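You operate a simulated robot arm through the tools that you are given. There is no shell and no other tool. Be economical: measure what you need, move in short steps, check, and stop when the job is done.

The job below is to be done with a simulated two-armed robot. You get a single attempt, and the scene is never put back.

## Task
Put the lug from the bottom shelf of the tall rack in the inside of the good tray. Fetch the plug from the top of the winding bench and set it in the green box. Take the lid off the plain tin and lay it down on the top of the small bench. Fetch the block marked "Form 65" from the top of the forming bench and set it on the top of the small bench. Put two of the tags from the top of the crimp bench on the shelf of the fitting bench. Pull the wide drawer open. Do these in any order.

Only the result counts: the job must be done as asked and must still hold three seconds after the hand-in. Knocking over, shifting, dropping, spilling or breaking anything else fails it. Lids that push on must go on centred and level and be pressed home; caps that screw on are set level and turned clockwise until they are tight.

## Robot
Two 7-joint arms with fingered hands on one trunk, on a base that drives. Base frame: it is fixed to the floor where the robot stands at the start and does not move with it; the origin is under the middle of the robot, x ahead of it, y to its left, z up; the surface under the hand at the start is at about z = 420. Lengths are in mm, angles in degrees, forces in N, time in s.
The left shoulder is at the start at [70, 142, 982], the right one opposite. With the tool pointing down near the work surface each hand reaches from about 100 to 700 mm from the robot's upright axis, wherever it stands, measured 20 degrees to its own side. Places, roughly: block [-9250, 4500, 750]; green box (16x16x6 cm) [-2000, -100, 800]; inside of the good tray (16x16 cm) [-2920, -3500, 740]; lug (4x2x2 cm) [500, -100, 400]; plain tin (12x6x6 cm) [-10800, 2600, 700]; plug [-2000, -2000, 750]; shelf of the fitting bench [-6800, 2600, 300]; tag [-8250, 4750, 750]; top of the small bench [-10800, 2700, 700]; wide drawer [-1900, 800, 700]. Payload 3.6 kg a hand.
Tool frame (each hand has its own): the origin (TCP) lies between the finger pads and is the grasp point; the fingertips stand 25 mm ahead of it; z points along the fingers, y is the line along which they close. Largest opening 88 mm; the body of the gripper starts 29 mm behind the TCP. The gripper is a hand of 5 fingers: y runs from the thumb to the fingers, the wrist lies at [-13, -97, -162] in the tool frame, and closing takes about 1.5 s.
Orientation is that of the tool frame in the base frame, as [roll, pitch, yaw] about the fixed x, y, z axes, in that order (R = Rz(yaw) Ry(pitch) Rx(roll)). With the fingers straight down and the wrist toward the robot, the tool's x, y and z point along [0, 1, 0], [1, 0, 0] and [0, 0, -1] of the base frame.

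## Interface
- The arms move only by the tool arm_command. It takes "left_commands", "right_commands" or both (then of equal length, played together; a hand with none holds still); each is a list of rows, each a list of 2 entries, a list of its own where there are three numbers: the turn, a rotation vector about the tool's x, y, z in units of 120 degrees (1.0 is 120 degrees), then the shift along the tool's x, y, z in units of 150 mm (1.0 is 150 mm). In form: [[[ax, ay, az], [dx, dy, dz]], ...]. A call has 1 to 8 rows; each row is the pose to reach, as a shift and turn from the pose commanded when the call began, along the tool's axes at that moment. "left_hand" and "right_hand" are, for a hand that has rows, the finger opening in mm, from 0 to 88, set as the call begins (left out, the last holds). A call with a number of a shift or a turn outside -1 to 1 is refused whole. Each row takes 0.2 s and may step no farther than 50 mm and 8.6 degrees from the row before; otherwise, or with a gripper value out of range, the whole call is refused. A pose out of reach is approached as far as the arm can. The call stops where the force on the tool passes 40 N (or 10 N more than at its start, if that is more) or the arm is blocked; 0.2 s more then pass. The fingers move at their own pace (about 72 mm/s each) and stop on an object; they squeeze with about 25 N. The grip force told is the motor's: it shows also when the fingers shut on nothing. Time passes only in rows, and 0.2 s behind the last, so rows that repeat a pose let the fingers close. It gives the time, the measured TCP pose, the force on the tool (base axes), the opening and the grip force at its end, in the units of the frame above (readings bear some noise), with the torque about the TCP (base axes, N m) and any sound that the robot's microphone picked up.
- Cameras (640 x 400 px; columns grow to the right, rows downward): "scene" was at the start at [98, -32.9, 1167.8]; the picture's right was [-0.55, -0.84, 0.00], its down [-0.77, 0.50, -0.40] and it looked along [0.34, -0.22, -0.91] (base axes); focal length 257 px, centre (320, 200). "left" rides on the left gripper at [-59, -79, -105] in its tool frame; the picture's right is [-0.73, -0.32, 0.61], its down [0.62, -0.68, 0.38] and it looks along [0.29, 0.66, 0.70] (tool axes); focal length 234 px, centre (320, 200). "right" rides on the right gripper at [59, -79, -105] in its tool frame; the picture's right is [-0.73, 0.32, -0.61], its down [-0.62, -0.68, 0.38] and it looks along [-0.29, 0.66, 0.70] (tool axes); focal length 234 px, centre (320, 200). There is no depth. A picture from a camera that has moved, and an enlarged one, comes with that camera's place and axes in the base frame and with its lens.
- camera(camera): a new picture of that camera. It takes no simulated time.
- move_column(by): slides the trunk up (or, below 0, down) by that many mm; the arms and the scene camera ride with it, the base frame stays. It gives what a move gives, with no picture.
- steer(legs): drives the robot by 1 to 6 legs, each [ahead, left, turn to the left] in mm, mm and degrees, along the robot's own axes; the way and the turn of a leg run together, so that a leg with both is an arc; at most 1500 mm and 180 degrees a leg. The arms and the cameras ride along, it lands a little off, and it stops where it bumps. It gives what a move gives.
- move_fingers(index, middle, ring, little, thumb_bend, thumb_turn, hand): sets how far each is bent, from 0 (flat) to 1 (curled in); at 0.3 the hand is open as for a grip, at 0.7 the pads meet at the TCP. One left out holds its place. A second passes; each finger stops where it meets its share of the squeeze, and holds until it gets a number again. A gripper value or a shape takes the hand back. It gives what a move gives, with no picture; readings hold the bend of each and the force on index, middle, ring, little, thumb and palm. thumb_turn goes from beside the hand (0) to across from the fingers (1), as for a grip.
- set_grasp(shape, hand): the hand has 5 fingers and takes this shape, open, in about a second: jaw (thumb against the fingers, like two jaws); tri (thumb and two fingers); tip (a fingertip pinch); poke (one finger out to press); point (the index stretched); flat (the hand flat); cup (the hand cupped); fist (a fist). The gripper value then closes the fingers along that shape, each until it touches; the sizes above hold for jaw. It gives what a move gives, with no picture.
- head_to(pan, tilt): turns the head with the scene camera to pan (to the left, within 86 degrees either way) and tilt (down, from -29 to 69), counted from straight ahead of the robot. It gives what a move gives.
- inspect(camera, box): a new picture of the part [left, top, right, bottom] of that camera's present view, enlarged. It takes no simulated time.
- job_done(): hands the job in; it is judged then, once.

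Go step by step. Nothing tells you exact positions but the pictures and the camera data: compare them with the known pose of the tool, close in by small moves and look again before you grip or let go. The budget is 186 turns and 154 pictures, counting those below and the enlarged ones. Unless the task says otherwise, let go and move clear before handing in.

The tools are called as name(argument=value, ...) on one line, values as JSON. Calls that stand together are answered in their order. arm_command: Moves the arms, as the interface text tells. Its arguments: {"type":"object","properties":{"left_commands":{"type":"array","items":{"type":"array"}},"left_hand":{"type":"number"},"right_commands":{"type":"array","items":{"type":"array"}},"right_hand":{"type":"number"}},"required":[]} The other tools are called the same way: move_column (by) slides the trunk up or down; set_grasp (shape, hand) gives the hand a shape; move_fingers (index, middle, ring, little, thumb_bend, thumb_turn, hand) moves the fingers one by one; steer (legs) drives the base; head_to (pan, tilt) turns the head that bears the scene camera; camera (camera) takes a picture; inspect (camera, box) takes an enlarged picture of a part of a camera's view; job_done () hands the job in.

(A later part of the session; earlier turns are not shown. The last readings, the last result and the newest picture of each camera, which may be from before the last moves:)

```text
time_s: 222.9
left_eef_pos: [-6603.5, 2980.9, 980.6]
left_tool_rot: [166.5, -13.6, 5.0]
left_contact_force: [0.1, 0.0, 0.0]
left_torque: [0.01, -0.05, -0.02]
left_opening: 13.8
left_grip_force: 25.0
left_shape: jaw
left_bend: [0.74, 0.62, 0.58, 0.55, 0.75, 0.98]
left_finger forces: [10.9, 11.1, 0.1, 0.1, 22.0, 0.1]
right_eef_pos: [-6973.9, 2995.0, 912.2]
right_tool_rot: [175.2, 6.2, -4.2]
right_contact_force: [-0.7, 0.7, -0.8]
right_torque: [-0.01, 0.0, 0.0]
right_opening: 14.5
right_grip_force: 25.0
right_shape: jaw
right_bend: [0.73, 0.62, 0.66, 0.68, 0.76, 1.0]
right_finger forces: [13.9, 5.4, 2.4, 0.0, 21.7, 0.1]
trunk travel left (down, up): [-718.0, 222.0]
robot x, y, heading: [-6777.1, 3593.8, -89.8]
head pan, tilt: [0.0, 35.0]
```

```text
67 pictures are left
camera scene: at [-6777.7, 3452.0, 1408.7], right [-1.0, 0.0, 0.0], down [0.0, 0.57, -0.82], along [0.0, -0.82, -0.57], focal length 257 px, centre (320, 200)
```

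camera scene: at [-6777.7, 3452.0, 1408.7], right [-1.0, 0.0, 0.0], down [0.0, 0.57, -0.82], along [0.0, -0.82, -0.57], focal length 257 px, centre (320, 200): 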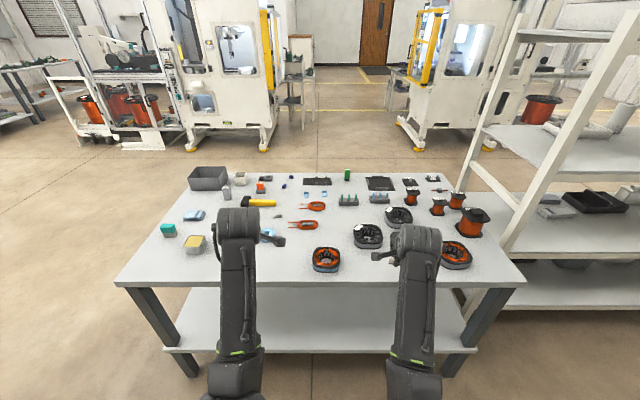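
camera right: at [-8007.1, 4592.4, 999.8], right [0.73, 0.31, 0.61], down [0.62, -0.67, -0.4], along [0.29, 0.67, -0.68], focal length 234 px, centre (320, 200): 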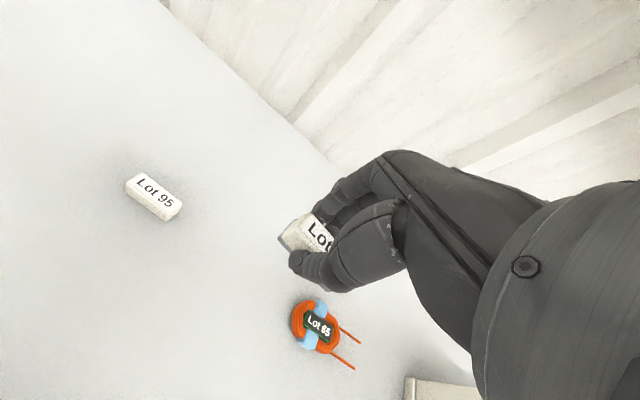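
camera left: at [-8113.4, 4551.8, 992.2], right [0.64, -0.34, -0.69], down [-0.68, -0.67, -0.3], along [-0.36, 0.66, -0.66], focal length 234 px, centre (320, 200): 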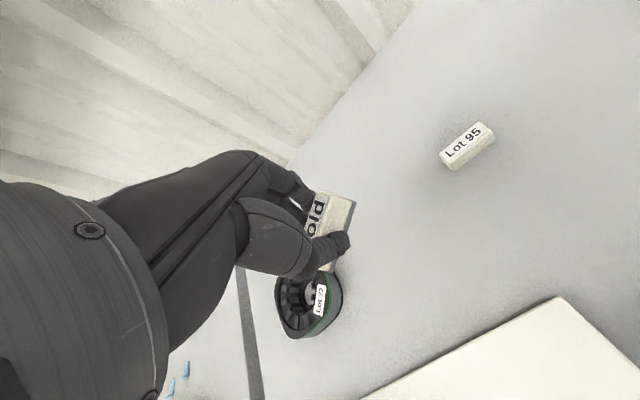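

The fitting bench is ahead and its lower shelf is empty. I'll back off 300 mm, lower the trunk so the hands come below the bench top, and then straighten the hands.

steer(legs=[[-290, 0, 0]])

move_column(by=-400)

arm_command(left_commands=[[[0, 0, 0], [0, 0, 0.25]], [[0, 0, 0], [0, 0, 0.5]], [[0, 0, 0], [0, 0, 0.75]], [[0, 0, 0], [0, 0, 1.0]]], right_commands=[[[0, 0, 0], [0, 0, 0.2]], [[0, 0, 0], [0, 0, 0.4]], [[0, 0, 0], [0, 0, 0.6]], [[0, 0, 0], [0, 0, 0.8]]])

camera(camera="scene")

```text
time_s: 224.9
left_eef_pos: [-6604.8, 3275.7, 981.5]
left_tool_rot: [166.6, -13.6, 5.0]
left_contact_force: [0.4, -0.5, -0.6]
left_torque: [0.01, 0.0, -0.05]
left_opening: 14.0
left_grip_force: 25.1
left_shape: jaw
left_bend: [0.74, 0.62, 0.58, 0.55, 0.75, 0.98]
left_finger forces: [11.0, 11.1, 0.0, 0.0, 21.9, 0.0]
right_eef_pos: [-6974.2, 3288.0, 914.1]
right_tool_rot: [175.1, 6.3, -4.2]
right_contact_force: [-0.9, 0.3, -0.3]
right_torque: [-0.02, -0.04, 0.01]
right_opening: 14.6
right_grip_force: 24.5
right_shape: jaw
right_bend: [0.73, 0.62, 0.66, 0.68, 0.76, 1.0]
right_finger forces: [14.0, 5.4, 2.4, 0.1, 21.7, 0.1]
trunk travel left (down, up): [-718.0, 222.0]
robot x, y, heading: [-6774.4, 3882.1, -89.9]
head pan, tilt: [0.0, 35.0]
```

```text
time_s: 228.7
left_eef_pos: [-6602.5, 3274.2, 580.7]
left_tool_rot: [166.6, -13.7, 5.0]
left_contact_force: [-0.5, 0.2, -0.3]
left_torque: [0.03, 0.01, 0.02]
left_opening: 13.8
left_grip_force: 25.6
left_shape: jaw
left_bend: [0.74, 0.62, 0.58, 0.55, 0.75, 0.98]
left_finger forces: [11.0, 11.0, 0.0, 0.1, 21.9, 0.0]
right_eef_pos: [-6974.4, 3288.2, 511.4]
right_tool_rot: [175.3, 6.2, -4.2]
right_contact_force: [0.9, 0.7, -0.8]
right_torque: [0.01, 0.02, -0.01]
right_opening: 14.4
right_grip_force: 24.9
right_shape: jaw
right_bend: [0.73, 0.62, 0.66, 0.68, 0.76, 1.0]
right_finger forces: [13.9, 5.5, 2.3, 0.0, 21.8, 0.0]
trunk travel left (down, up): [-318.0, 622.0]
robot x, y, heading: [-6774.6, 3883.3, -90.0]
head pan, tilt: [0.0, 35.0]
```

```text
time_s: 229.7
left_eef_pos: [-6567.5, 3244.7, 438.0]
left_tool_rot: [166.6, -13.6, 4.9]
left_contact_force: [-0.4, -0.2, 0.9]
left_torque: [0.01, -0.01, -0.05]
left_opening: 13.7
left_grip_force: 25.0
left_shape: jaw
left_bend: [0.74, 0.62, 0.58, 0.55, 0.75, 0.97]
left_finger forces: [11.2, 11.1, 0.0, 0.0, 22.3, 0.1]
right_eef_pos: [-6987.0, 3277.8, 392.5]
right_tool_rot: [175.3, 6.3, -4.2]
right_contact_force: [-0.6, -0.1, 0.0]
right_torque: [0.0, -0.01, 0.0]
right_opening: 14.8
right_grip_force: 25.1
right_shape: jaw
right_bend: [0.73, 0.62, 0.71, 0.68, 0.76, 1.0]
right_finger forces: [14.3, 5.4, 2.4, 0.1, 22.0, 0.0]
trunk travel left (down, up): [-318.0, 622.0]
robot x, y, heading: [-6774.2, 3885.6, -90.2]
head pan, tilt: [0.0, 35.0]
```

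```text
66 pictures are left
camera scene: at [-6777.7, 3744.9, 1008.8], right [-1.0, 0.0, 0.0], down [0.0, 0.57, -0.82], along [0.0, -0.82, -0.57], focal length 257 px, centre (320, 200)
```

scene: 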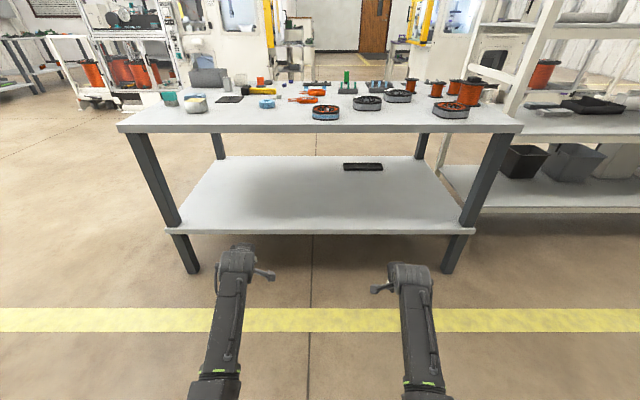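

The shelf is clear, with its top at about z = 295 and the bench underside at about 715. I'll straighten both hands.

arm_command(left_commands=[[[0.028, -0.028, 0.01], [0, 0, 0.08]], [[0.056, -0.056, 0.02], [0, 0, 0.16]], [[0.084, -0.084, 0.03], [0, 0, 0.24]], [[0.112, -0.113, 0.041], [0, 0, 0.3]]], right_commands=[[[0.01, 0.013, -0.009], [0, 0, 0]], [[0.02, 0.026, -0.018], [0, 0, 0]], [[0.03, 0.039, -0.026], [0, 0, 0]], [[0.039, 0.052, -0.035], [0, 0, 0]]])

```text
time_s: 230.7
left_eef_pos: [-6555.0, 3235.3, 394.2]
left_tool_rot: [-179.0, -0.7, -1.4]
left_contact_force: [0.0, 0.2, -0.2]
left_torque: [0.03, -0.01, -0.01]
left_opening: 13.6
left_grip_force: 24.7
left_shape: jaw
left_bend: [0.74, 0.62, 0.58, 0.55, 0.75, 0.97]
left_finger forces: [11.4, 11.1, 0.0, 0.1, 22.3, 0.1]
right_eef_pos: [-6988.0, 3278.9, 392.7]
right_tool_rot: [-179.8, 0.2, 0.3]
right_contact_force: [-0.2, 0.0, -0.3]
right_torque: [-0.01, 0.04, 0.01]
right_opening: 14.7
right_grip_force: 24.6
right_shape: jaw
right_bend: [0.73, 0.62, 0.71, 0.68, 0.76, 1.0]
right_finger forces: [14.5, 5.2, 2.3, 0.0, 22.0, 0.0]
trunk travel left (down, up): [-318.0, 622.0]
robot x, y, heading: [-6776.6, 3884.1, -90.1]
head pan, tilt: [0.0, 35.0]
```

Both hands are level at z = 393. I'll drive in 430 mm so the hands come over the shelf.

steer(legs=[[430, 0, 0]])

camera(camera="right")

camera(camera="left")

```text
time_s: 233.4
left_eef_pos: [-6547.2, 2798.5, 395.6]
left_tool_rot: [-179.1, -0.7, -0.8]
left_contact_force: [0.3, 0.1, 0.4]
left_torque: [0.03, 0.02, 0.02]
left_opening: 13.7
left_grip_force: 25.1
left_shape: jaw
left_bend: [0.74, 0.62, 0.58, 0.55, 0.75, 0.97]
left_finger forces: [11.3, 11.2, 0.0, 0.0, 22.4, 0.0]
right_eef_pos: [-6979.4, 2838.6, 392.9]
right_tool_rot: [-179.7, 0.1, 0.8]
right_contact_force: [-0.8, -0.3, 0.3]
right_torque: [0.0, 0.0, 0.01]
right_opening: 14.6
right_grip_force: 25.6
right_shape: jaw
right_bend: [0.73, 0.62, 0.71, 0.68, 0.76, 1.0]
right_finger forces: [14.4, 5.3, 2.4, 0.1, 22.1, 0.0]
trunk travel left (down, up): [-318.0, 622.0]
robot x, y, heading: [-6771.8, 3444.9, -89.5]
head pan, tilt: [0.0, 35.0]
```

```text
65 pictures are left
camera right: at [-6919.3, 2918.0, 497.9], right [-0.72, -0.34, 0.61], down [-0.64, 0.67, -0.38], along [-0.28, -0.66, -0.7], focal length 234 px, centre (320, 200)
```

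right: 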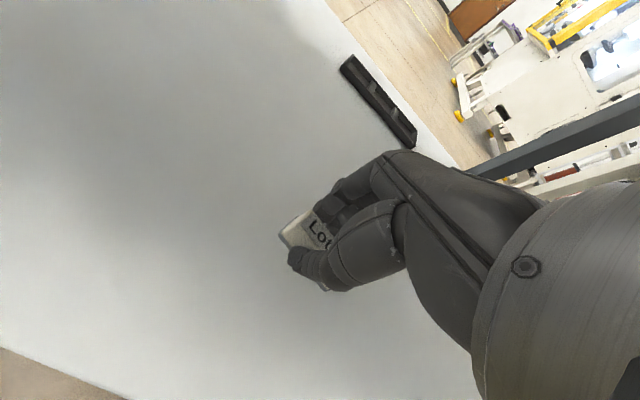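

```text
64 pictures are left
camera left: at [-6605.5, 2875.7, 501.5], right [-0.71, 0.34, -0.61], down [0.64, 0.68, -0.36], along [0.29, -0.65, -0.7], focal length 234 px, centre (320, 200)
```

left: 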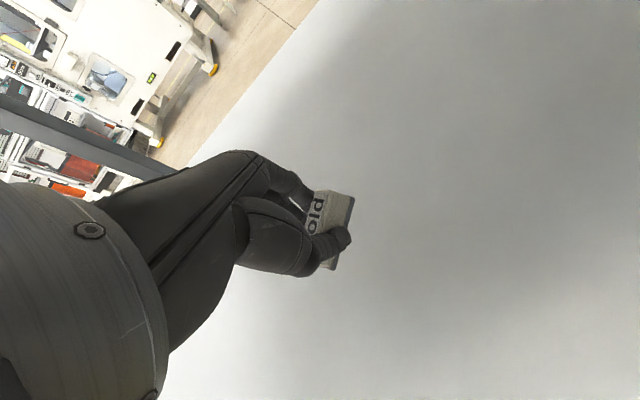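

Both hands are over the clear shelf. I'll lower the right to touch, then the left.

arm_command(right_commands=[[[0, 0, 0], [0, 0, 0.2]], [[0, 0, 0], [0, 0, 0.35]], [[0, 0, 0], [0, 0, 0.38]], [[0, 0, 0], [0, 0, 0.41]], [[0, 0, 0], [0, 0, 0.44]], [[0, 0, 0], [0, 0, 0.47]], [[0, 0, 0], [0, 0, 0.5]], [[0, 0, 0], [0, 0, 0.53]]])

arm_command(left_commands=[[[0, 0, 0], [0, 0, 0.2]], [[0, 0, 0], [0, 0, 0.35]], [[0, 0, 0], [0, 0, 0.38]], [[0, 0, 0], [0, 0, 0.41]], [[0, 0, 0], [0, 0, 0.44]], [[0, 0, 0], [0, 0, 0.47]], [[0, 0, 0], [0, 0, 0.5]], [[0, 0, 0], [0, 0, 0.53]]])

```text
time_s: 235.1
left_eef_pos: [-6546.5, 2800.8, 398.4]
left_tool_rot: [-179.1, -0.7, -0.8]
left_contact_force: [0.2, -1.0, -0.3]
left_torque: [0.01, -0.01, 0.0]
left_opening: 13.6
left_grip_force: 25.3
left_shape: jaw
left_bend: [0.74, 0.62, 0.58, 0.55, 0.75, 0.97]
left_finger forces: [11.4, 11.1, 0.0, 0.0, 22.5, 0.0]
right_eef_pos: [-6980.0, 2835.5, 325.1]
right_tool_rot: [179.0, 0.3, 0.7]
right_contact_force: [0.0, 0.8, 22.6]
right_torque: [-0.01, -0.01, -0.01]
right_opening: 16.7
right_grip_force: 25.2
right_shape: jaw
right_bend: [0.73, 0.63, 0.71, 0.68, 0.77, 0.99]
right_finger forces: [18.2, 6.2, 2.6, 0.1, 30.8, 0.0]
trunk travel left (down, up): [-318.0, 622.0]
robot x, y, heading: [-6774.2, 3447.6, -89.2]
head pan, tilt: [0.0, 35.0]
stopped in row 8 (right hand): the force on the tool passed its limit at 45 N (the readings are from after the stop); the commanded pose is now the measured one
```

```text
time_s: 236.9
left_eef_pos: [-6546.9, 2799.7, 325.6]
left_tool_rot: [179.8, -0.9, -0.8]
left_contact_force: [0.1, -5.5, 32.0]
left_torque: [-0.61, -0.1, -0.05]
left_opening: 15.2
left_grip_force: 24.5
left_shape: jaw
left_bend: [0.74, 0.62, 0.58, 0.55, 0.75, 0.95]
left_finger forces: [15.9, 41.0, 0.1, 0.0, 24.7, 0.1]
right_eef_pos: [-6979.6, 2836.4, 324.2]
right_tool_rot: [179.2, 0.3, 0.7]
right_contact_force: [-1.4, -8.3, 25.1]
right_torque: [-0.57, -0.02, 0.0]
right_opening: 16.9
right_grip_force: 25.5
right_shape: jaw
right_bend: [0.73, 0.61, 0.71, 0.68, 0.77, 0.99]
right_finger forces: [27.6, 8.1, 3.6, 0.0, 22.0, 0.0]
trunk travel left (down, up): [-318.0, 622.0]
robot x, y, heading: [-6774.1, 3444.8, -89.2]
head pan, tilt: [0.0, 35.0]
```

Both tags touch the shelf. I'll ease up 2 mm, open both hands, and lift straight up.

arm_command(left_commands=[[[0, 0, 0], [0, 0, -0.015]]], right_commands=[[[0, 0, 0], [0, 0, -0.01]]])

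arm_command(left_commands=[[[0, 0, 0], [0, 0, 0]], [[0, 0, 0], [0, 0, 0]], [[0, 0, 0], [0, 0, 0]], [[0, 0, 0], [0, 0, 0]], [[0, 0, 0], [0, 0, 0]], [[0, 0, 0], [0, 0, -0.2]], [[0, 0, 0], [0, 0, -0.45]]], right_commands=[[[0, 0, 0], [0, 0, 0]], [[0, 0, 0], [0, 0, 0]], [[0, 0, 0], [0, 0, 0]], [[0, 0, 0], [0, 0, 0]], [[0, 0, 0], [0, 0, 0]], [[0, 0, 0], [0, 0, -0.2]], [[0, 0, 0], [0, 0, -0.45]]], left_hand=70, right_hand=70)

camera(camera="right")

camera(camera="left")

```text
time_s: 237.3
left_eef_pos: [-6545.5, 2800.1, 325.5]
left_tool_rot: [-179.8, -0.8, -0.8]
left_contact_force: [0.0, -10.0, 34.6]
left_torque: [-0.75, -0.12, -0.06]
left_opening: 15.9
left_grip_force: 25.4
left_shape: jaw
left_bend: [0.74, 0.6, 0.58, 0.55, 0.75, 0.95]
left_finger forces: [17.2, 39.9, 0.1, 0.0, 22.3, 0.0]
right_eef_pos: [-6979.7, 2838.0, 324.8]
right_tool_rot: [179.4, 0.2, 0.7]
right_contact_force: [-0.5, -6.3, 20.8]
right_torque: [-0.45, -0.03, 0.03]
right_opening: 16.4
right_grip_force: 24.5
right_shape: jaw
right_bend: [0.73, 0.61, 0.71, 0.68, 0.77, 0.99]
right_finger forces: [25.3, 7.2, 3.2, 0.0, 22.1, 0.0]
trunk travel left (down, up): [-318.0, 622.0]
robot x, y, heading: [-6768.6, 3443.9, -89.5]
head pan, tilt: [0.0, 35.0]
```

```text
time_s: 238.9
left_eef_pos: [-6547.2, 2798.7, 386.2]
left_tool_rot: [-178.8, -0.7, -0.9]
left_contact_force: [-0.4, 0.1, -0.3]
left_torque: [0.0, 0.04, -0.01]
left_opening: 69.7
left_grip_force: 0.0
left_shape: jaw
left_bend: [0.27, 0.34, 0.32, 0.33, 0.5, 0.99]
left_finger forces: [0.0, 0.0, 0.0, 0.0, 0.0, 0.1]
right_eef_pos: [-6982.1, 2836.7, 390.7]
right_tool_rot: [179.7, 0.2, 0.8]
right_contact_force: [-0.2, 0.1, 0.0]
right_torque: [-0.01, 0.02, 0.01]
right_opening: 69.6
right_grip_force: 0.1
right_shape: jaw
right_bend: [0.27, 0.34, 0.32, 0.33, 0.5, 0.99]
right_finger forces: [0.0, 0.0, 0.0, 0.1, 0.0, 0.0]
trunk travel left (down, up): [-318.0, 622.0]
robot x, y, heading: [-6773.9, 3447.2, -89.6]
head pan, tilt: [0.0, 35.0]
```

```text
63 pictures are left
camera right: at [-6921.9, 2917.8, 494.0], right [-0.72, -0.33, 0.61], down [-0.63, 0.67, -0.38], along [-0.28, -0.66, -0.69], focal length 234 px, centre (320, 200)
```

right: 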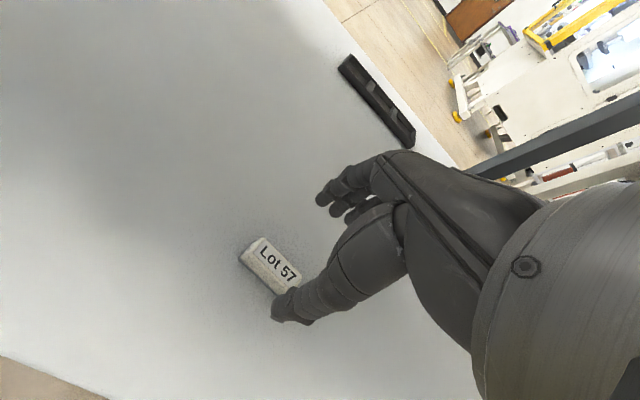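

```text
62 pictures are left
camera left: at [-6606.1, 2875.8, 492.2], right [-0.71, 0.35, -0.61], down [0.64, 0.68, -0.36], along [0.29, -0.65, -0.71], focal length 234 px, centre (320, 200)
```

left: 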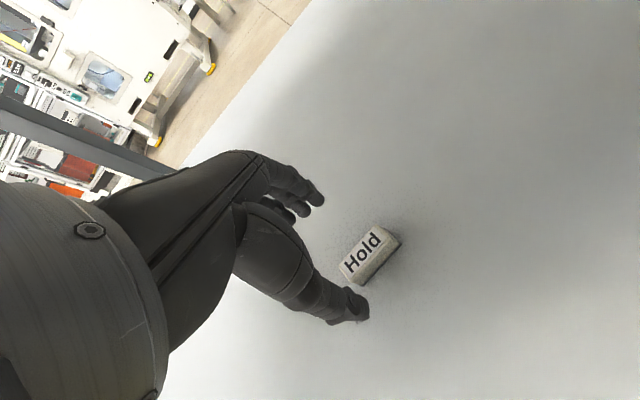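

Both tags stand on the fitting bench shelf. I'll back out, tuck the arms in, raise the trunk, and drive to the forming bench.

steer(legs=[[-330, 0, 0]])

arm_command(left_commands=[[[0, 0, 0], [-0.1, -0.25, 0]], [[0, 0, 0], [-0.25, -0.5, 0]], [[0, 0, 0], [-0.4, -0.75, 0]], [[0, 0, 0], [-0.5, -1.0, 0]]], right_commands=[[[0, 0, 0], [0, -0.25, 0]], [[0, 0, 0], [0, -0.5, 0]], [[0, 0, 0], [0, -0.75, 0]], [[0, 0, 0], [0, -1.0, 0]]], left_hand=88, right_hand=88)

arm_command(left_commands=[[[0, 0, 0], [0, -0.25, 0]], [[0, 0, 0], [0, -0.5, 0]], [[0, 0, 0], [0, -0.75, 0]], [[0, 0, 0], [0, -0.9, 0]]], right_commands=[[[0, 0, 0], [0, -0.25, 0]], [[0, 0, 0], [0, -0.5, 0]], [[0, 0, 0], [0, -0.75, 0]], [[0, 0, 0], [0, -0.9, 0]]])

move_column(by=480)

steer(legs=[[0, -1230, -0.5], [0, -1230, 0], [0, 0, 180]])

camera(camera="scene")

```text
time_s: 241.1
left_eef_pos: [-6545.7, 3133.1, 389.1]
left_tool_rot: [-179.1, -0.8, -0.4]
left_contact_force: [-0.3, -0.3, 0.2]
left_torque: [-0.02, 0.0, 0.01]
left_opening: 69.7
left_grip_force: 0.0
left_shape: jaw
left_bend: [0.27, 0.34, 0.32, 0.33, 0.5, 0.99]
left_finger forces: [0.1, 0.0, 0.0, 0.1, 0.0, 0.0]
right_eef_pos: [-6981.4, 3168.8, 390.7]
right_tool_rot: [179.6, 0.2, 1.2]
right_contact_force: [0.1, -0.2, -0.2]
right_torque: [0.01, -0.03, 0.01]
right_opening: 69.9
right_grip_force: 0.0
right_shape: jaw
right_bend: [0.27, 0.34, 0.32, 0.33, 0.5, 0.99]
right_finger forces: [0.0, 0.0, 0.0, 0.1, 0.1, 0.0]
trunk travel left (down, up): [-318.0, 622.0]
robot x, y, heading: [-6778.4, 3777.5, -89.0]
head pan, tilt: [0.0, 35.0]
```

```text
time_s: 242.1
left_eef_pos: [-6620.0, 3284.2, 389.7]
left_tool_rot: [-179.1, -0.8, -0.3]
left_contact_force: [-0.3, -0.4, -0.6]
left_torque: [0.01, -0.01, 0.01]
left_opening: 87.8
left_grip_force: 0.0
left_shape: jaw
left_bend: [0.3, 0.3, 0.3, 0.3, 0.3, 0.98]
left_finger forces: [0.0, 0.0, 0.0, 0.1, 0.1, 0.0]
right_eef_pos: [-6983.2, 3317.8, 389.3]
right_tool_rot: [179.6, 0.2, 1.3]
right_contact_force: [-0.2, -0.2, 0.1]
right_torque: [0.0, -0.02, 0.01]
right_opening: 87.6
right_grip_force: 0.0
right_shape: jaw
right_bend: [0.3, 0.3, 0.3, 0.3, 0.3, 0.98]
right_finger forces: [0.0, 0.0, 0.1, 0.1, 0.0, 0.1]
trunk travel left (down, up): [-318.0, 622.0]
robot x, y, heading: [-6778.8, 3774.8, -88.8]
head pan, tilt: [0.0, 35.0]
```

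```text
time_s: 243.1
left_eef_pos: [-6619.5, 3417.0, 391.2]
left_tool_rot: [-179.1, -0.7, -0.3]
left_contact_force: [0.5, 0.3, 0.4]
left_torque: [0.0, -0.03, -0.04]
left_opening: 87.6
left_grip_force: 0.1
left_shape: jaw
left_bend: [0.3, 0.3, 0.3, 0.3, 0.3, 0.98]
left_finger forces: [0.1, 0.1, 0.0, 0.0, 0.0, 0.0]
right_eef_pos: [-6986.2, 3451.7, 389.9]
right_tool_rot: [179.6, 0.2, 1.2]
right_contact_force: [0.7, -0.8, -0.8]
right_torque: [-0.01, 0.01, 0.02]
right_opening: 87.4
right_grip_force: 0.0
right_shape: jaw
right_bend: [0.3, 0.3, 0.3, 0.3, 0.3, 0.98]
right_finger forces: [0.0, 0.2, 0.1, 0.1, 0.0, 0.0]
trunk travel left (down, up): [-318.0, 622.0]
robot x, y, heading: [-6779.5, 3775.3, -89.0]
head pan, tilt: [0.0, 35.0]
```

```text
refused: 480 is not a number from -400 to 400
```

```text
time_s: 262.3
left_eef_pos: [-9376.5, 4106.9, 391.5]
left_tool_rot: [-179.1, -0.6, 174.5]
left_contact_force: [0.3, -0.1, 0.1]
left_torque: [0.0, 0.0, 0.01]
left_opening: 87.7
left_grip_force: 0.0
left_shape: jaw
left_bend: [0.3, 0.3, 0.3, 0.3, 0.3, 0.98]
left_finger forces: [0.0, 0.0, 0.1, 0.0, 0.1, 0.0]
right_eef_pos: [-9012.6, 4039.0, 389.3]
right_tool_rot: [179.6, 0.3, 176.1]
right_contact_force: [-0.2, 0.0, -0.4]
right_torque: [0.0, -0.03, -0.01]
right_opening: 87.7
right_grip_force: 0.1
right_shape: jaw
right_bend: [0.3, 0.3, 0.3, 0.3, 0.3, 0.98]
right_finger forces: [0.1, 0.0, 0.1, 0.0, 0.0, 0.0]
trunk travel left (down, up): [-318.0, 622.0]
robot x, y, heading: [-9250.3, 3733.5, 85.9]
head pan, tilt: [0.0, 35.0]
```

```text
61 pictures are left
camera scene: at [-9240.0, 3871.0, 1008.8], right [1.0, -0.07, 0.0], down [-0.04, -0.57, -0.82], along [0.06, 0.82, -0.57], focal length 257 px, centre (320, 200)
```

scene: 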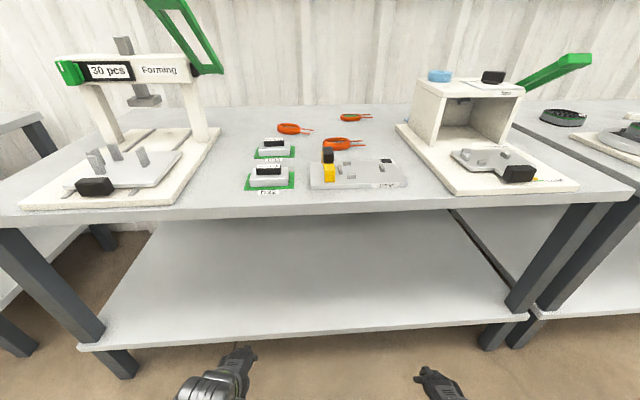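

There are two form blocks on green mats on the forming bench. I'll read their labels and raise the trunk.

inspect(camera="scene", box=[230, 130, 326, 190])

move_column(by=400)

move_column(by=60)

head_to(pan=0, tilt=50)

camera(camera="scene")

```text
6.67 times, centred on (278, 160) of scene
camera zoom: at [-9240.0, 3871.0, 1008.8], right [1.0, -0.07, 0.0], down [-0.04, -0.57, -0.82], along [0.06, 0.82, -0.57], focal length 1714 px, centre (600, 467)
```

zoom: 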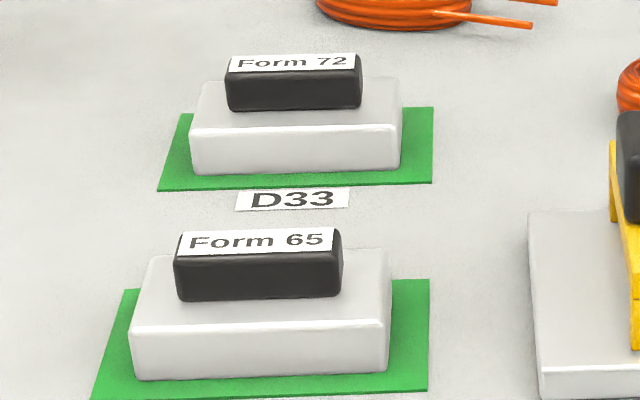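

```text
time_s: 266.2
left_eef_pos: [-9374.7, 4107.1, 791.5]
left_tool_rot: [-179.1, -0.7, 174.5]
left_contact_force: [-0.2, -0.5, -0.2]
left_torque: [0.01, 0.0, -0.01]
left_opening: 87.9
left_grip_force: 0.0
left_shape: jaw
left_bend: [0.3, 0.3, 0.3, 0.3, 0.3, 0.98]
left_finger forces: [0.0, 0.0, 0.1, 0.1, 0.0, 0.1]
right_eef_pos: [-9011.8, 4039.8, 788.4]
right_tool_rot: [179.6, 0.2, 176.2]
right_contact_force: [-0.1, 0.7, 0.0]
right_torque: [0.0, 0.0, -0.01]
right_opening: 87.5
right_grip_force: 0.0
right_shape: jaw
right_bend: [0.3, 0.3, 0.3, 0.3, 0.3, 0.98]
right_finger forces: [0.1, 0.1, 0.0, 0.1, 0.1, 0.1]
trunk travel left (down, up): [-718.0, 222.0]
robot x, y, heading: [-9250.1, 3732.5, 85.7]
head pan, tilt: [0.0, 35.0]
```

```text
time_s: 267.2
left_eef_pos: [-9375.6, 4107.4, 850.7]
left_tool_rot: [-179.0, -0.7, 174.5]
left_contact_force: [0.1, 0.4, -0.3]
left_torque: [-0.01, 0.0, 0.0]
left_opening: 87.6
left_grip_force: 0.1
left_shape: jaw
left_bend: [0.3, 0.3, 0.3, 0.3, 0.3, 0.98]
left_finger forces: [0.1, 0.0, 0.0, 0.0, 0.0, 0.0]
right_eef_pos: [-9012.4, 4039.6, 848.9]
right_tool_rot: [179.7, 0.1, 176.1]
right_contact_force: [-0.2, 0.2, 0.2]
right_torque: [0.02, -0.03, -0.02]
right_opening: 88.0
right_grip_force: 0.1
right_shape: jaw
right_bend: [0.3, 0.3, 0.3, 0.3, 0.3, 0.98]
right_finger forces: [0.0, 0.1, 0.0, 0.0, 0.1, 0.0]
trunk travel left (down, up): [-778.0, 162.0]
robot x, y, heading: [-9248.5, 3732.0, 86.0]
head pan, tilt: [0.0, 35.0]
```

```text
time_s: 267.9
left_eef_pos: [-9375.4, 4107.0, 852.5]
left_tool_rot: [-179.2, -0.7, 174.5]
left_contact_force: [0.4, -0.8, 0.7]
left_torque: [-0.02, 0.0, 0.0]
left_opening: 87.8
left_grip_force: 0.1
left_shape: jaw
left_bend: [0.3, 0.3, 0.3, 0.3, 0.3, 0.98]
left_finger forces: [0.0, 0.0, 0.0, 0.0, 0.0, 0.0]
right_eef_pos: [-9012.7, 4039.6, 847.1]
right_tool_rot: [179.7, 0.2, 176.1]
right_contact_force: [0.3, -0.8, 0.3]
right_torque: [-0.03, 0.01, -0.01]
right_opening: 87.6
right_grip_force: 0.1
right_shape: jaw
right_bend: [0.3, 0.3, 0.3, 0.3, 0.3, 0.98]
right_finger forces: [0.1, 0.1, 0.0, 0.0, 0.0, 0.0]
trunk travel left (down, up): [-778.0, 162.0]
robot x, y, heading: [-9246.6, 3732.1, 86.1]
head pan, tilt: [0.0, 50.0]
```

```text
59 pictures are left
camera scene: at [-9240.8, 3860.0, 1447.2], right [1.0, -0.07, 0.0], down [-0.05, -0.76, -0.64], along [0.05, 0.64, -0.77], focal length 257 px, centre (320, 200)
```

scene: 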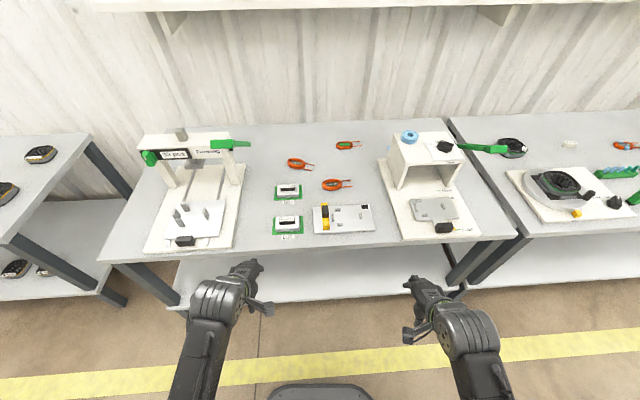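

Form 65 is the nearer block, at about [-9303, 4356], with a black grip on top. I'll square up with the right hand slightly to its right.

steer(legs=[[110, 140, 4]])

arm_command(right_commands=[[[0, 0, 0], [0.2, 0.2, 0]], [[0, 0, 0], [0.4, 0.4, 0]], [[0, 0, 0], [0.6, 0.6, 0]], [[0, 0, 0], [0.78, 0.8, 0]]])

camera(camera="right")

camera(camera="scene")

```text
time_s: 269.4
left_eef_pos: [-9537.6, 4213.7, 852.1]
left_tool_rot: [-179.1, -0.7, 178.8]
left_contact_force: [0.5, -0.1, -0.1]
left_torque: [-0.01, -0.01, 0.04]
left_opening: 87.5
left_grip_force: 0.0
left_shape: jaw
left_bend: [0.3, 0.3, 0.3, 0.3, 0.3, 0.98]
left_finger forces: [0.1, 0.0, 0.0, 0.0, 0.1, 0.0]
right_eef_pos: [-9169.0, 4173.1, 850.8]
right_tool_rot: [179.6, 0.1, -179.7]
right_contact_force: [-0.3, -0.3, 0.9]
right_torque: [0.02, 0.0, 0.0]
right_opening: 87.7
right_grip_force: 0.1
right_shape: jaw
right_bend: [0.3, 0.3, 0.3, 0.3, 0.3, 0.98]
right_finger forces: [0.0, 0.0, 0.0, 0.1, 0.0, 0.0]
trunk travel left (down, up): [-778.0, 162.0]
robot x, y, heading: [-9382.1, 3850.2, 90.2]
head pan, tilt: [0.0, 50.0]
```

```text
time_s: 270.4
left_eef_pos: [-9539.5, 4213.8, 851.5]
left_tool_rot: [-179.0, -0.7, 178.8]
left_contact_force: [-0.5, 0.9, -0.8]
left_torque: [-0.03, 0.02, 0.0]
left_opening: 87.7
left_grip_force: 0.1
left_shape: jaw
left_bend: [0.3, 0.3, 0.3, 0.3, 0.3, 0.98]
left_finger forces: [0.0, 0.1, 0.0, 0.0, 0.0, 0.0]
right_eef_pos: [-9287.8, 4294.2, 847.9]
right_tool_rot: [179.7, 0.2, -179.7]
right_contact_force: [0.1, -0.3, 0.0]
right_torque: [-0.02, 0.03, 0.02]
right_opening: 87.8
right_grip_force: 0.0
right_shape: jaw
right_bend: [0.3, 0.3, 0.3, 0.3, 0.3, 0.98]
right_finger forces: [0.0, 0.0, 0.1, 0.0, 0.0, 0.1]
trunk travel left (down, up): [-778.0, 162.0]
robot x, y, heading: [-9380.5, 3850.3, 90.4]
head pan, tilt: [0.0, 50.0]
```

```text
58 pictures are left
camera right: at [-9345.2, 4215.0, 952.6], right [0.72, 0.32, 0.61], down [0.63, -0.68, -0.38], along [0.29, 0.66, -0.69], focal length 234 px, centre (320, 200)
```

right: 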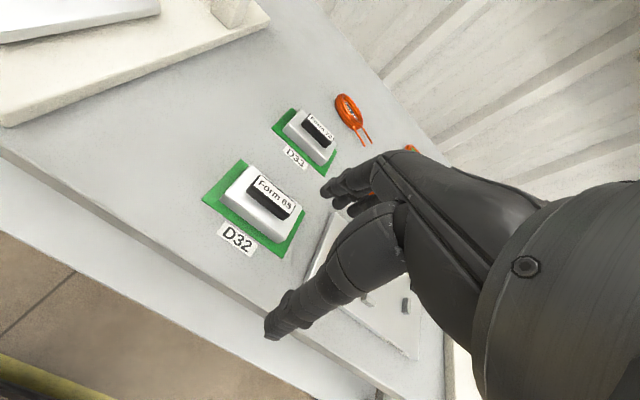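

```text
57 pictures are left
camera scene: at [-9384.9, 3978.5, 1447.0], right [1.0, 0.0, 0.0], down [0.0, -0.77, -0.64], along [0.0, 0.64, -0.77], focal length 257 px, centre (320, 200)
```

scene: 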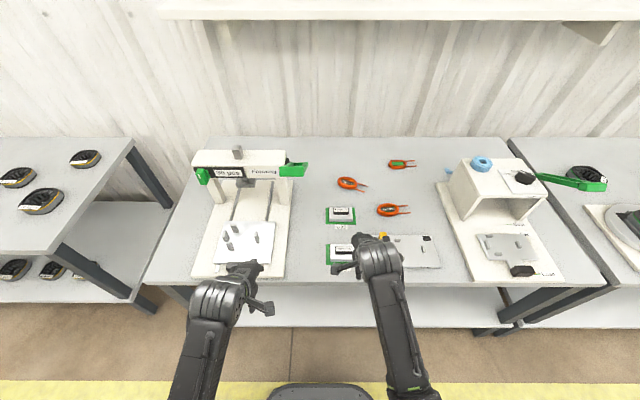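

The block's grip is at about [-9310, 4364] by both cameras. I'll move over it and go down part way.

arm_command(right_commands=[[[0, 0, 0], [0.1, 0.25, 0]], [[0, 0, 0], [0.147, 0.467, 0.1]], [[0, 0, 0], [0.147, 0.467, 0.23]]], right_hand=75)

camera(camera="right")

```text
time_s: 271.2
left_eef_pos: [-9536.8, 4211.9, 851.8]
left_tool_rot: [-179.1, -0.8, 178.7]
left_contact_force: [0.0, -0.3, 0.5]
left_torque: [0.0, 0.05, 0.02]
left_opening: 87.8
left_grip_force: 0.1
left_shape: jaw
left_bend: [0.3, 0.3, 0.3, 0.3, 0.3, 0.98]
left_finger forces: [0.0, 0.1, 0.0, 0.0, 0.0, 0.0]
right_eef_pos: [-9309.9, 4362.9, 816.7]
right_tool_rot: [179.6, 0.2, -179.6]
right_contact_force: [0.4, 0.4, 0.4]
right_torque: [0.0, 0.05, 0.01]
right_opening: 74.8
right_grip_force: 0.1
right_shape: jaw
right_bend: [0.28, 0.33, 0.3, 0.32, 0.43, 0.98]
right_finger forces: [0.1, 0.1, 0.0, 0.0, 0.0, 0.0]
trunk travel left (down, up): [-778.0, 162.0]
robot x, y, heading: [-9384.4, 3846.5, 90.3]
head pan, tilt: [0.0, 50.0]
```

```text
56 pictures are left
camera right: at [-9367.3, 4284.0, 919.6], right [0.72, 0.32, 0.61], down [0.63, -0.67, -0.39], along [0.29, 0.66, -0.69], focal length 234 px, centre (320, 200)
```

right: 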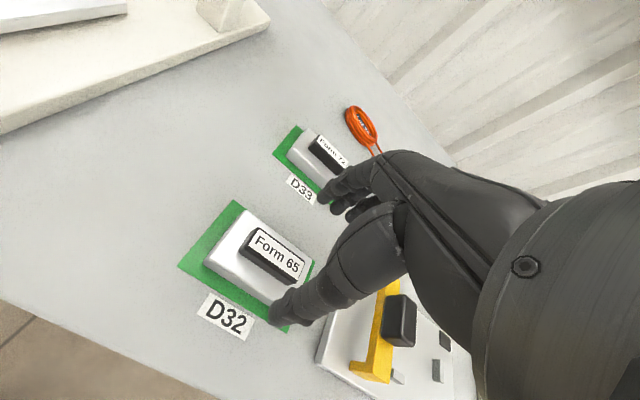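

The grip is 67 mm straight below the TCP, with its middle at z of about 750. I'll lower and close on it.

arm_command(right_commands=[[[0, 0, 0], [0, 0.02, 0.15]], [[0, 0, 0], [0, 0.02, 0.26]], [[0, 0, 0], [0, 0.02, 0.32]]])

camera(camera="right")

```text
time_s: 272.0
left_eef_pos: [-9537.0, 4213.4, 851.6]
left_tool_rot: [-178.9, -0.7, 178.7]
left_contact_force: [0.0, 0.5, -0.1]
left_torque: [-0.02, 0.01, -0.01]
left_opening: 87.7
left_grip_force: 0.0
left_shape: jaw
left_bend: [0.3, 0.3, 0.3, 0.3, 0.3, 0.98]
left_finger forces: [0.0, 0.0, 0.0, 0.1, 0.1, 0.1]
right_eef_pos: [-9309.9, 4365.7, 767.7]
right_tool_rot: [179.7, 0.3, -179.7]
right_contact_force: [0.5, 0.1, -0.5]
right_torque: [0.0, 0.01, 0.01]
right_opening: 75.2
right_grip_force: 0.1
right_shape: jaw
right_bend: [0.28, 0.33, 0.3, 0.32, 0.43, 0.98]
right_finger forces: [0.1, 0.1, 0.0, 0.0, 0.0, 0.0]
trunk travel left (down, up): [-778.0, 162.0]
robot x, y, heading: [-9382.5, 3851.8, 90.2]
head pan, tilt: [0.0, 50.0]
```

```text
55 pictures are left
camera right: at [-9366.9, 4287.4, 872.0], right [0.72, 0.32, 0.61], down [0.63, -0.68, -0.38], along [0.29, 0.66, -0.69], focal length 234 px, centre (320, 200)
```

right: 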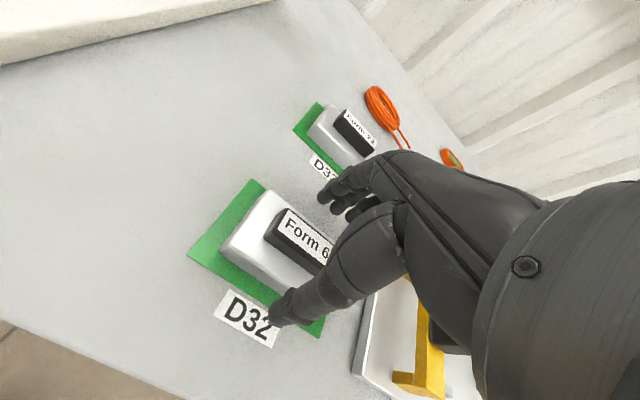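

The grip is between thumb and fingers. I'll close and lift gently.

arm_command(right_commands=[[[0, 0, 0], [0, 0, 0]], [[0, 0, 0], [0, 0, 0]], [[0, 0, 0], [0, 0, 0]], [[0, 0, 0], [0, 0, 0]], [[0, 0, 0], [0, 0, 0]], [[0, 0, 0], [0, 0, 0]], [[0, 0, 0], [0, 0, 0]], [[0, 0, 0], [0, 0, 0]]], right_hand=0)

camera(camera="right")

```text
time_s: 273.8
left_eef_pos: [-9536.6, 4214.1, 851.6]
left_tool_rot: [-179.0, -0.7, 178.8]
left_contact_force: [-0.3, -1.0, 0.5]
left_torque: [0.02, -0.02, 0.04]
left_opening: 87.8
left_grip_force: 0.2
left_shape: jaw
left_bend: [0.3, 0.3, 0.3, 0.3, 0.3, 0.98]
left_finger forces: [0.1, 0.1, 0.0, 0.1, 0.0, 0.0]
right_eef_pos: [-9309.8, 4366.2, 768.3]
right_tool_rot: [179.6, 0.2, -179.7]
right_contact_force: [1.1, -0.1, 0.9]
right_torque: [-0.03, 0.02, 0.0]
right_opening: 17.1
right_grip_force: 24.8
right_shape: jaw
right_bend: [0.73, 0.6, 0.6, 0.67, 0.75, 1.0]
right_finger forces: [13.2, 6.1, 2.7, 0.0, 22.3, 0.0]
trunk travel left (down, up): [-778.0, 162.0]
robot x, y, heading: [-9383.2, 3853.1, 90.0]
head pan, tilt: [0.0, 50.0]
```

```text
54 pictures are left
camera right: at [-9366.9, 4287.4, 872.2], right [0.72, 0.32, 0.61], down [0.63, -0.68, -0.38], along [0.29, 0.66, -0.69], focal length 234 px, centre (320, 200)
```

right: 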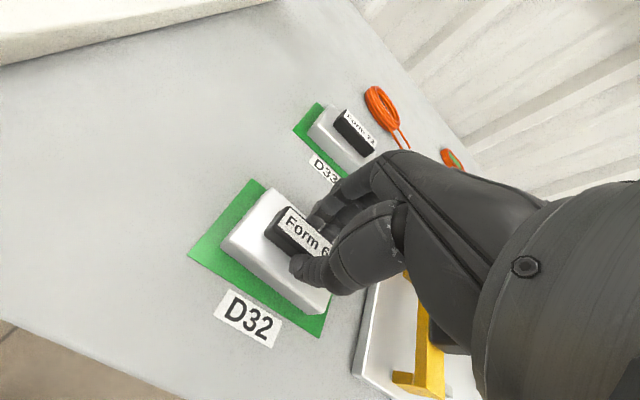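

The grip is firm. I'll lift slowly and check.

arm_command(right_commands=[[[0, 0, 0], [0, 0, -0.04]], [[0, 0, 0], [0, 0, -0.1]], [[0, 0, 0], [0, 0, -0.2]], [[0, 0, 0], [0, 0, -0.35]], [[0, 0, 0], [0, 0, -0.5]], [[0, 0, 0], [0, 0, -0.65]]])

camera(camera="right")

```text
time_s: 275.2
left_eef_pos: [-9537.5, 4214.6, 851.7]
left_tool_rot: [-179.0, -0.7, 178.8]
left_contact_force: [0.0, 0.6, -0.7]
left_torque: [-0.03, -0.02, 0.0]
left_opening: 87.8
left_grip_force: 0.2
left_shape: jaw
left_bend: [0.3, 0.3, 0.3, 0.3, 0.3, 0.98]
left_finger forces: [0.0, 0.0, 0.0, 0.0, 0.0, 0.0]
right_eef_pos: [-9293.8, 4361.6, 855.7]
right_tool_rot: [-179.6, 2.3, -179.8]
right_contact_force: [0.4, 0.3, -3.0]
right_torque: [0.01, -0.02, 0.03]
right_opening: 16.8
right_grip_force: 24.8
right_shape: jaw
right_bend: [0.73, 0.61, 0.61, 0.67, 0.75, 1.0]
right_finger forces: [14.0, 5.9, 2.7, 0.0, 22.4, 0.1]
trunk travel left (down, up): [-778.0, 162.0]
robot x, y, heading: [-9381.0, 3848.0, 90.4]
head pan, tilt: [0.0, 50.0]
```

```text
53 pictures are left
camera right: at [-9356.4, 4283.1, 957.6], right [0.7, 0.33, 0.63], down [0.64, -0.68, -0.35], along [0.32, 0.65, -0.69], focal length 234 px, centre (320, 200)
```

right: 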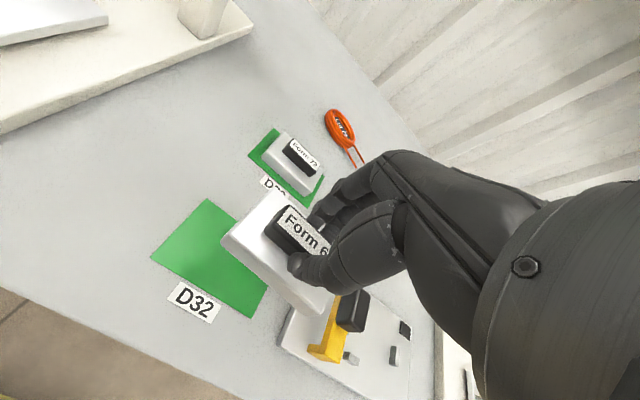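

Form 65 is lifted. I'll raise the trunk a little, back off, turn west, and look for the small bench.

steer(legs=[[-350, 0, 0], [0, 0, 90]])

head_to(pan=15, tilt=25)

camera(camera="scene")

```text
time_s: 281.4
left_eef_pos: [-9742.7, 3339.7, 851.7]
left_tool_rot: [-179.0, -0.6, -90.4]
left_contact_force: [0.2, 0.4, -0.8]
left_torque: [-0.01, -0.03, 0.02]
left_opening: 87.9
left_grip_force: 0.1
left_shape: jaw
left_bend: [0.3, 0.3, 0.3, 0.3, 0.3, 0.98]
left_finger forces: [0.0, 0.0, 0.0, 0.0, 0.0, 0.0]
right_eef_pos: [-9896.4, 3581.1, 859.8]
right_tool_rot: [179.7, 2.3, -89.1]
right_contact_force: [-0.6, 0.0, -3.5]
right_torque: [-0.01, -0.02, -0.02]
right_opening: 16.3
right_grip_force: 24.8
right_shape: jaw
right_bend: [0.73, 0.61, 0.61, 0.67, 0.75, 1.0]
right_finger forces: [13.8, 5.8, 2.5, 0.0, 22.1, 0.0]
trunk travel left (down, up): [-778.0, 162.0]
robot x, y, heading: [-9383.2, 3499.8, -179.1]
head pan, tilt: [0.0, 50.0]
```

```text
time_s: 282.2
left_eef_pos: [-9742.5, 3339.9, 852.4]
left_tool_rot: [-179.0, -0.7, -90.4]
left_contact_force: [-0.7, 0.2, 0.5]
left_torque: [0.01, -0.02, 0.01]
left_opening: 87.9
left_grip_force: 0.0
left_shape: jaw
left_bend: [0.3, 0.3, 0.3, 0.3, 0.3, 0.98]
left_finger forces: [0.0, 0.1, 0.0, 0.1, 0.0, 0.0]
right_eef_pos: [-9898.5, 3582.2, 858.7]
right_tool_rot: [179.7, 2.5, -89.2]
right_contact_force: [-0.2, -0.1, -3.3]
right_torque: [0.0, -0.03, 0.01]
right_opening: 16.4
right_grip_force: 25.2
right_shape: jaw
right_bend: [0.73, 0.61, 0.62, 0.67, 0.75, 1.0]
right_finger forces: [13.9, 5.6, 2.5, 0.1, 22.1, 0.0]
trunk travel left (down, up): [-778.0, 162.0]
robot x, y, heading: [-9382.3, 3500.5, -179.1]
head pan, tilt: [15.0, 25.0]
```

```text
52 pictures are left
camera scene: at [-9521.9, 3473.6, 1484.5], right [-0.27, 0.96, 0.0], down [0.41, 0.12, -0.91], along [-0.87, -0.25, -0.42], focal length 257 px, centre (320, 200)
```

scene: 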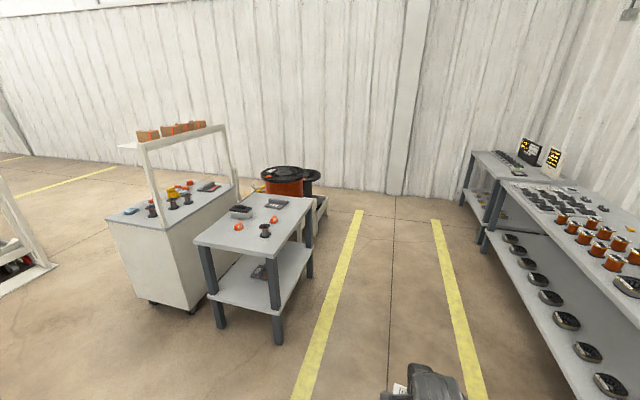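

The small bench is ahead to the left, with a few things on it. I'll enlarge it.

inspect(camera="scene", box=[180, 180, 340, 280])

```text
4.00 times, centred on (260, 230) of scene
camera zoom: at [-9521.9, 3473.6, 1484.5], right [-0.27, 0.96, 0.0], down [0.41, 0.12, -0.91], along [-0.87, -0.25, -0.42], focal length 1028 px, centre (560, 80)
```

zoom: 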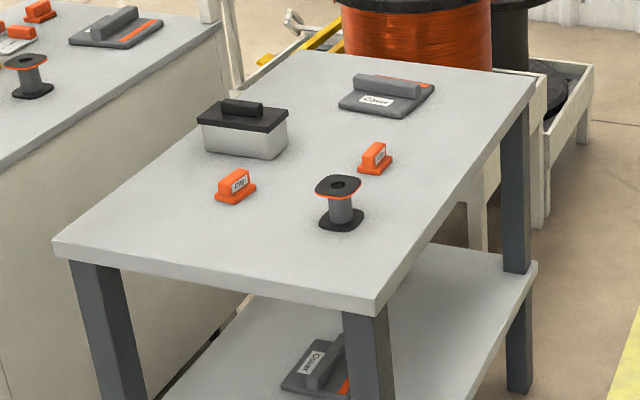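

I see the tin with a dark lid and bar handle at about [-10717, 2629], and free space along the near (east) edge of the bench. I'll drive to face the bench from the east.

steer(legs=[[200, 830, -0.9], [350, 25, 0]])

head_to(pan=0, tilt=45)

camera(camera="scene")

```text
time_s: 288.6
left_eef_pos: [-10300.7, 2507.2, 852.0]
left_tool_rot: [-179.0, -0.7, -92.1]
left_contact_force: [0.0, -0.8, -0.4]
left_torque: [0.01, 0.0, -0.01]
left_opening: 87.8
left_grip_force: 0.1
left_shape: jaw
left_bend: [0.3, 0.3, 0.3, 0.3, 0.3, 0.98]
left_finger forces: [0.1, 0.0, 0.0, 0.0, 0.0, 0.1]
right_eef_pos: [-10449.2, 2753.3, 860.0]
right_tool_rot: [179.6, 2.5, -91.0]
right_contact_force: [-0.2, -0.5, -1.9]
right_torque: [-0.01, 0.0, 0.02]
right_opening: 16.6
right_grip_force: 24.5
right_shape: jaw
right_bend: [0.73, 0.61, 0.62, 0.67, 0.75, 1.0]
right_finger forces: [14.0, 5.6, 2.6, 0.0, 22.1, 0.1]
trunk travel left (down, up): [-778.0, 162.0]
robot x, y, heading: [-9929.6, 2656.8, 179.2]
head pan, tilt: [15.0, 25.0]
```

```text
time_s: 289.5
left_eef_pos: [-10300.8, 2507.0, 851.6]
left_tool_rot: [-179.0, -0.7, -92.2]
left_contact_force: [0.3, -0.8, -0.5]
left_torque: [0.0, -0.01, 0.02]
left_opening: 87.8
left_grip_force: 0.0
left_shape: jaw
left_bend: [0.3, 0.3, 0.3, 0.3, 0.3, 0.98]
left_finger forces: [0.0, 0.0, 0.1, 0.1, 0.0, 0.0]
right_eef_pos: [-10448.7, 2753.9, 859.8]
right_tool_rot: [179.7, 2.5, -91.0]
right_contact_force: [0.9, -0.3, -2.7]
right_torque: [0.01, -0.01, -0.02]
right_opening: 16.4
right_grip_force: 24.6
right_shape: jaw
right_bend: [0.73, 0.61, 0.62, 0.67, 0.75, 1.0]
right_finger forces: [13.9, 5.8, 2.4, 0.1, 22.0, 0.1]
trunk travel left (down, up): [-778.0, 162.0]
robot x, y, heading: [-9935.8, 2656.9, 179.1]
head pan, tilt: [0.0, 45.0]
```

```text
50 pictures are left
camera scene: at [-10068.3, 2656.7, 1454.1], right [0.01, 1.0, 0.0], down [0.71, -0.01, -0.71], along [-0.71, 0.01, -0.71], focal length 257 px, centre (320, 200)
```

scene: 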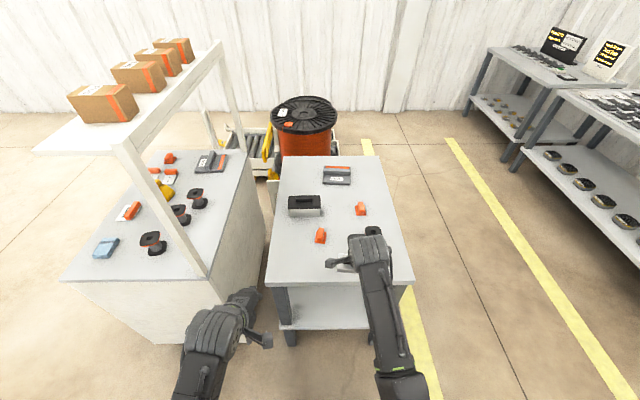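

The bench edge is at x = -10454, and the spot around [-10524, 2745] is free for the block. I'll advance 75 mm and check before lowering.

steer(legs=[[75, 0, 0.9]])

camera(camera="right")

inspect(camera="scene", box=[240, 150, 440, 275])

```text
time_s: 290.5
left_eef_pos: [-10374.4, 2501.8, 853.2]
left_tool_rot: [-179.0, -0.7, -91.3]
left_contact_force: [0.5, 0.1, 0.1]
left_torque: [-0.03, 0.0, 0.01]
left_opening: 87.8
left_grip_force: 0.1
left_shape: jaw
left_bend: [0.3, 0.3, 0.3, 0.3, 0.3, 0.98]
left_finger forces: [0.0, 0.0, 0.0, 0.1, 0.0, 0.0]
right_eef_pos: [-10526.4, 2746.9, 859.7]
right_tool_rot: [179.6, 2.5, -90.1]
right_contact_force: [0.4, -0.1, -3.0]
right_torque: [0.03, -0.02, -0.01]
right_opening: 16.3
right_grip_force: 25.7
right_shape: jaw
right_bend: [0.73, 0.61, 0.62, 0.67, 0.75, 1.0]
right_finger forces: [14.0, 5.7, 2.6, 0.0, 22.2, 0.1]
trunk travel left (down, up): [-778.0, 162.0]
robot x, y, heading: [-10009.3, 2658.9, -180.1]
head pan, tilt: [0.0, 45.0]
```

```text
49 pictures are left
camera right: at [-10445.5, 2683.0, 960.8], right [-0.32, 0.7, 0.64], down [0.68, 0.64, -0.36], along [-0.66, 0.32, -0.68], focal length 234 px, centre (320, 200)
```

right: 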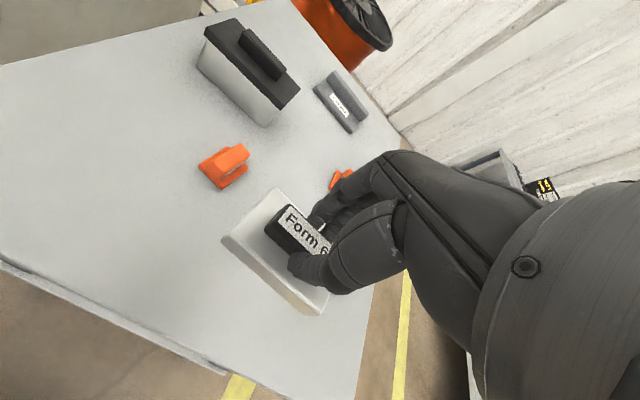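

```text
3.20 times, centred on (340, 212) of scene
camera zoom: at [-10144.7, 2655.3, 1454.0], right [0.0, 1.0, 0.0], down [0.71, 0.0, -0.71], along [-0.71, 0.0, -0.71], focal length 822 px, centre (256, 160)
```

zoom: 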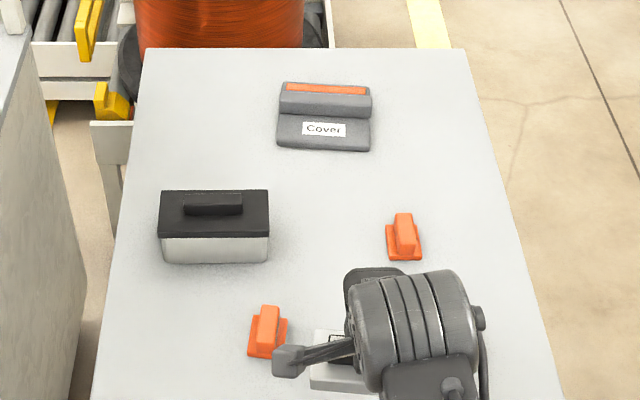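

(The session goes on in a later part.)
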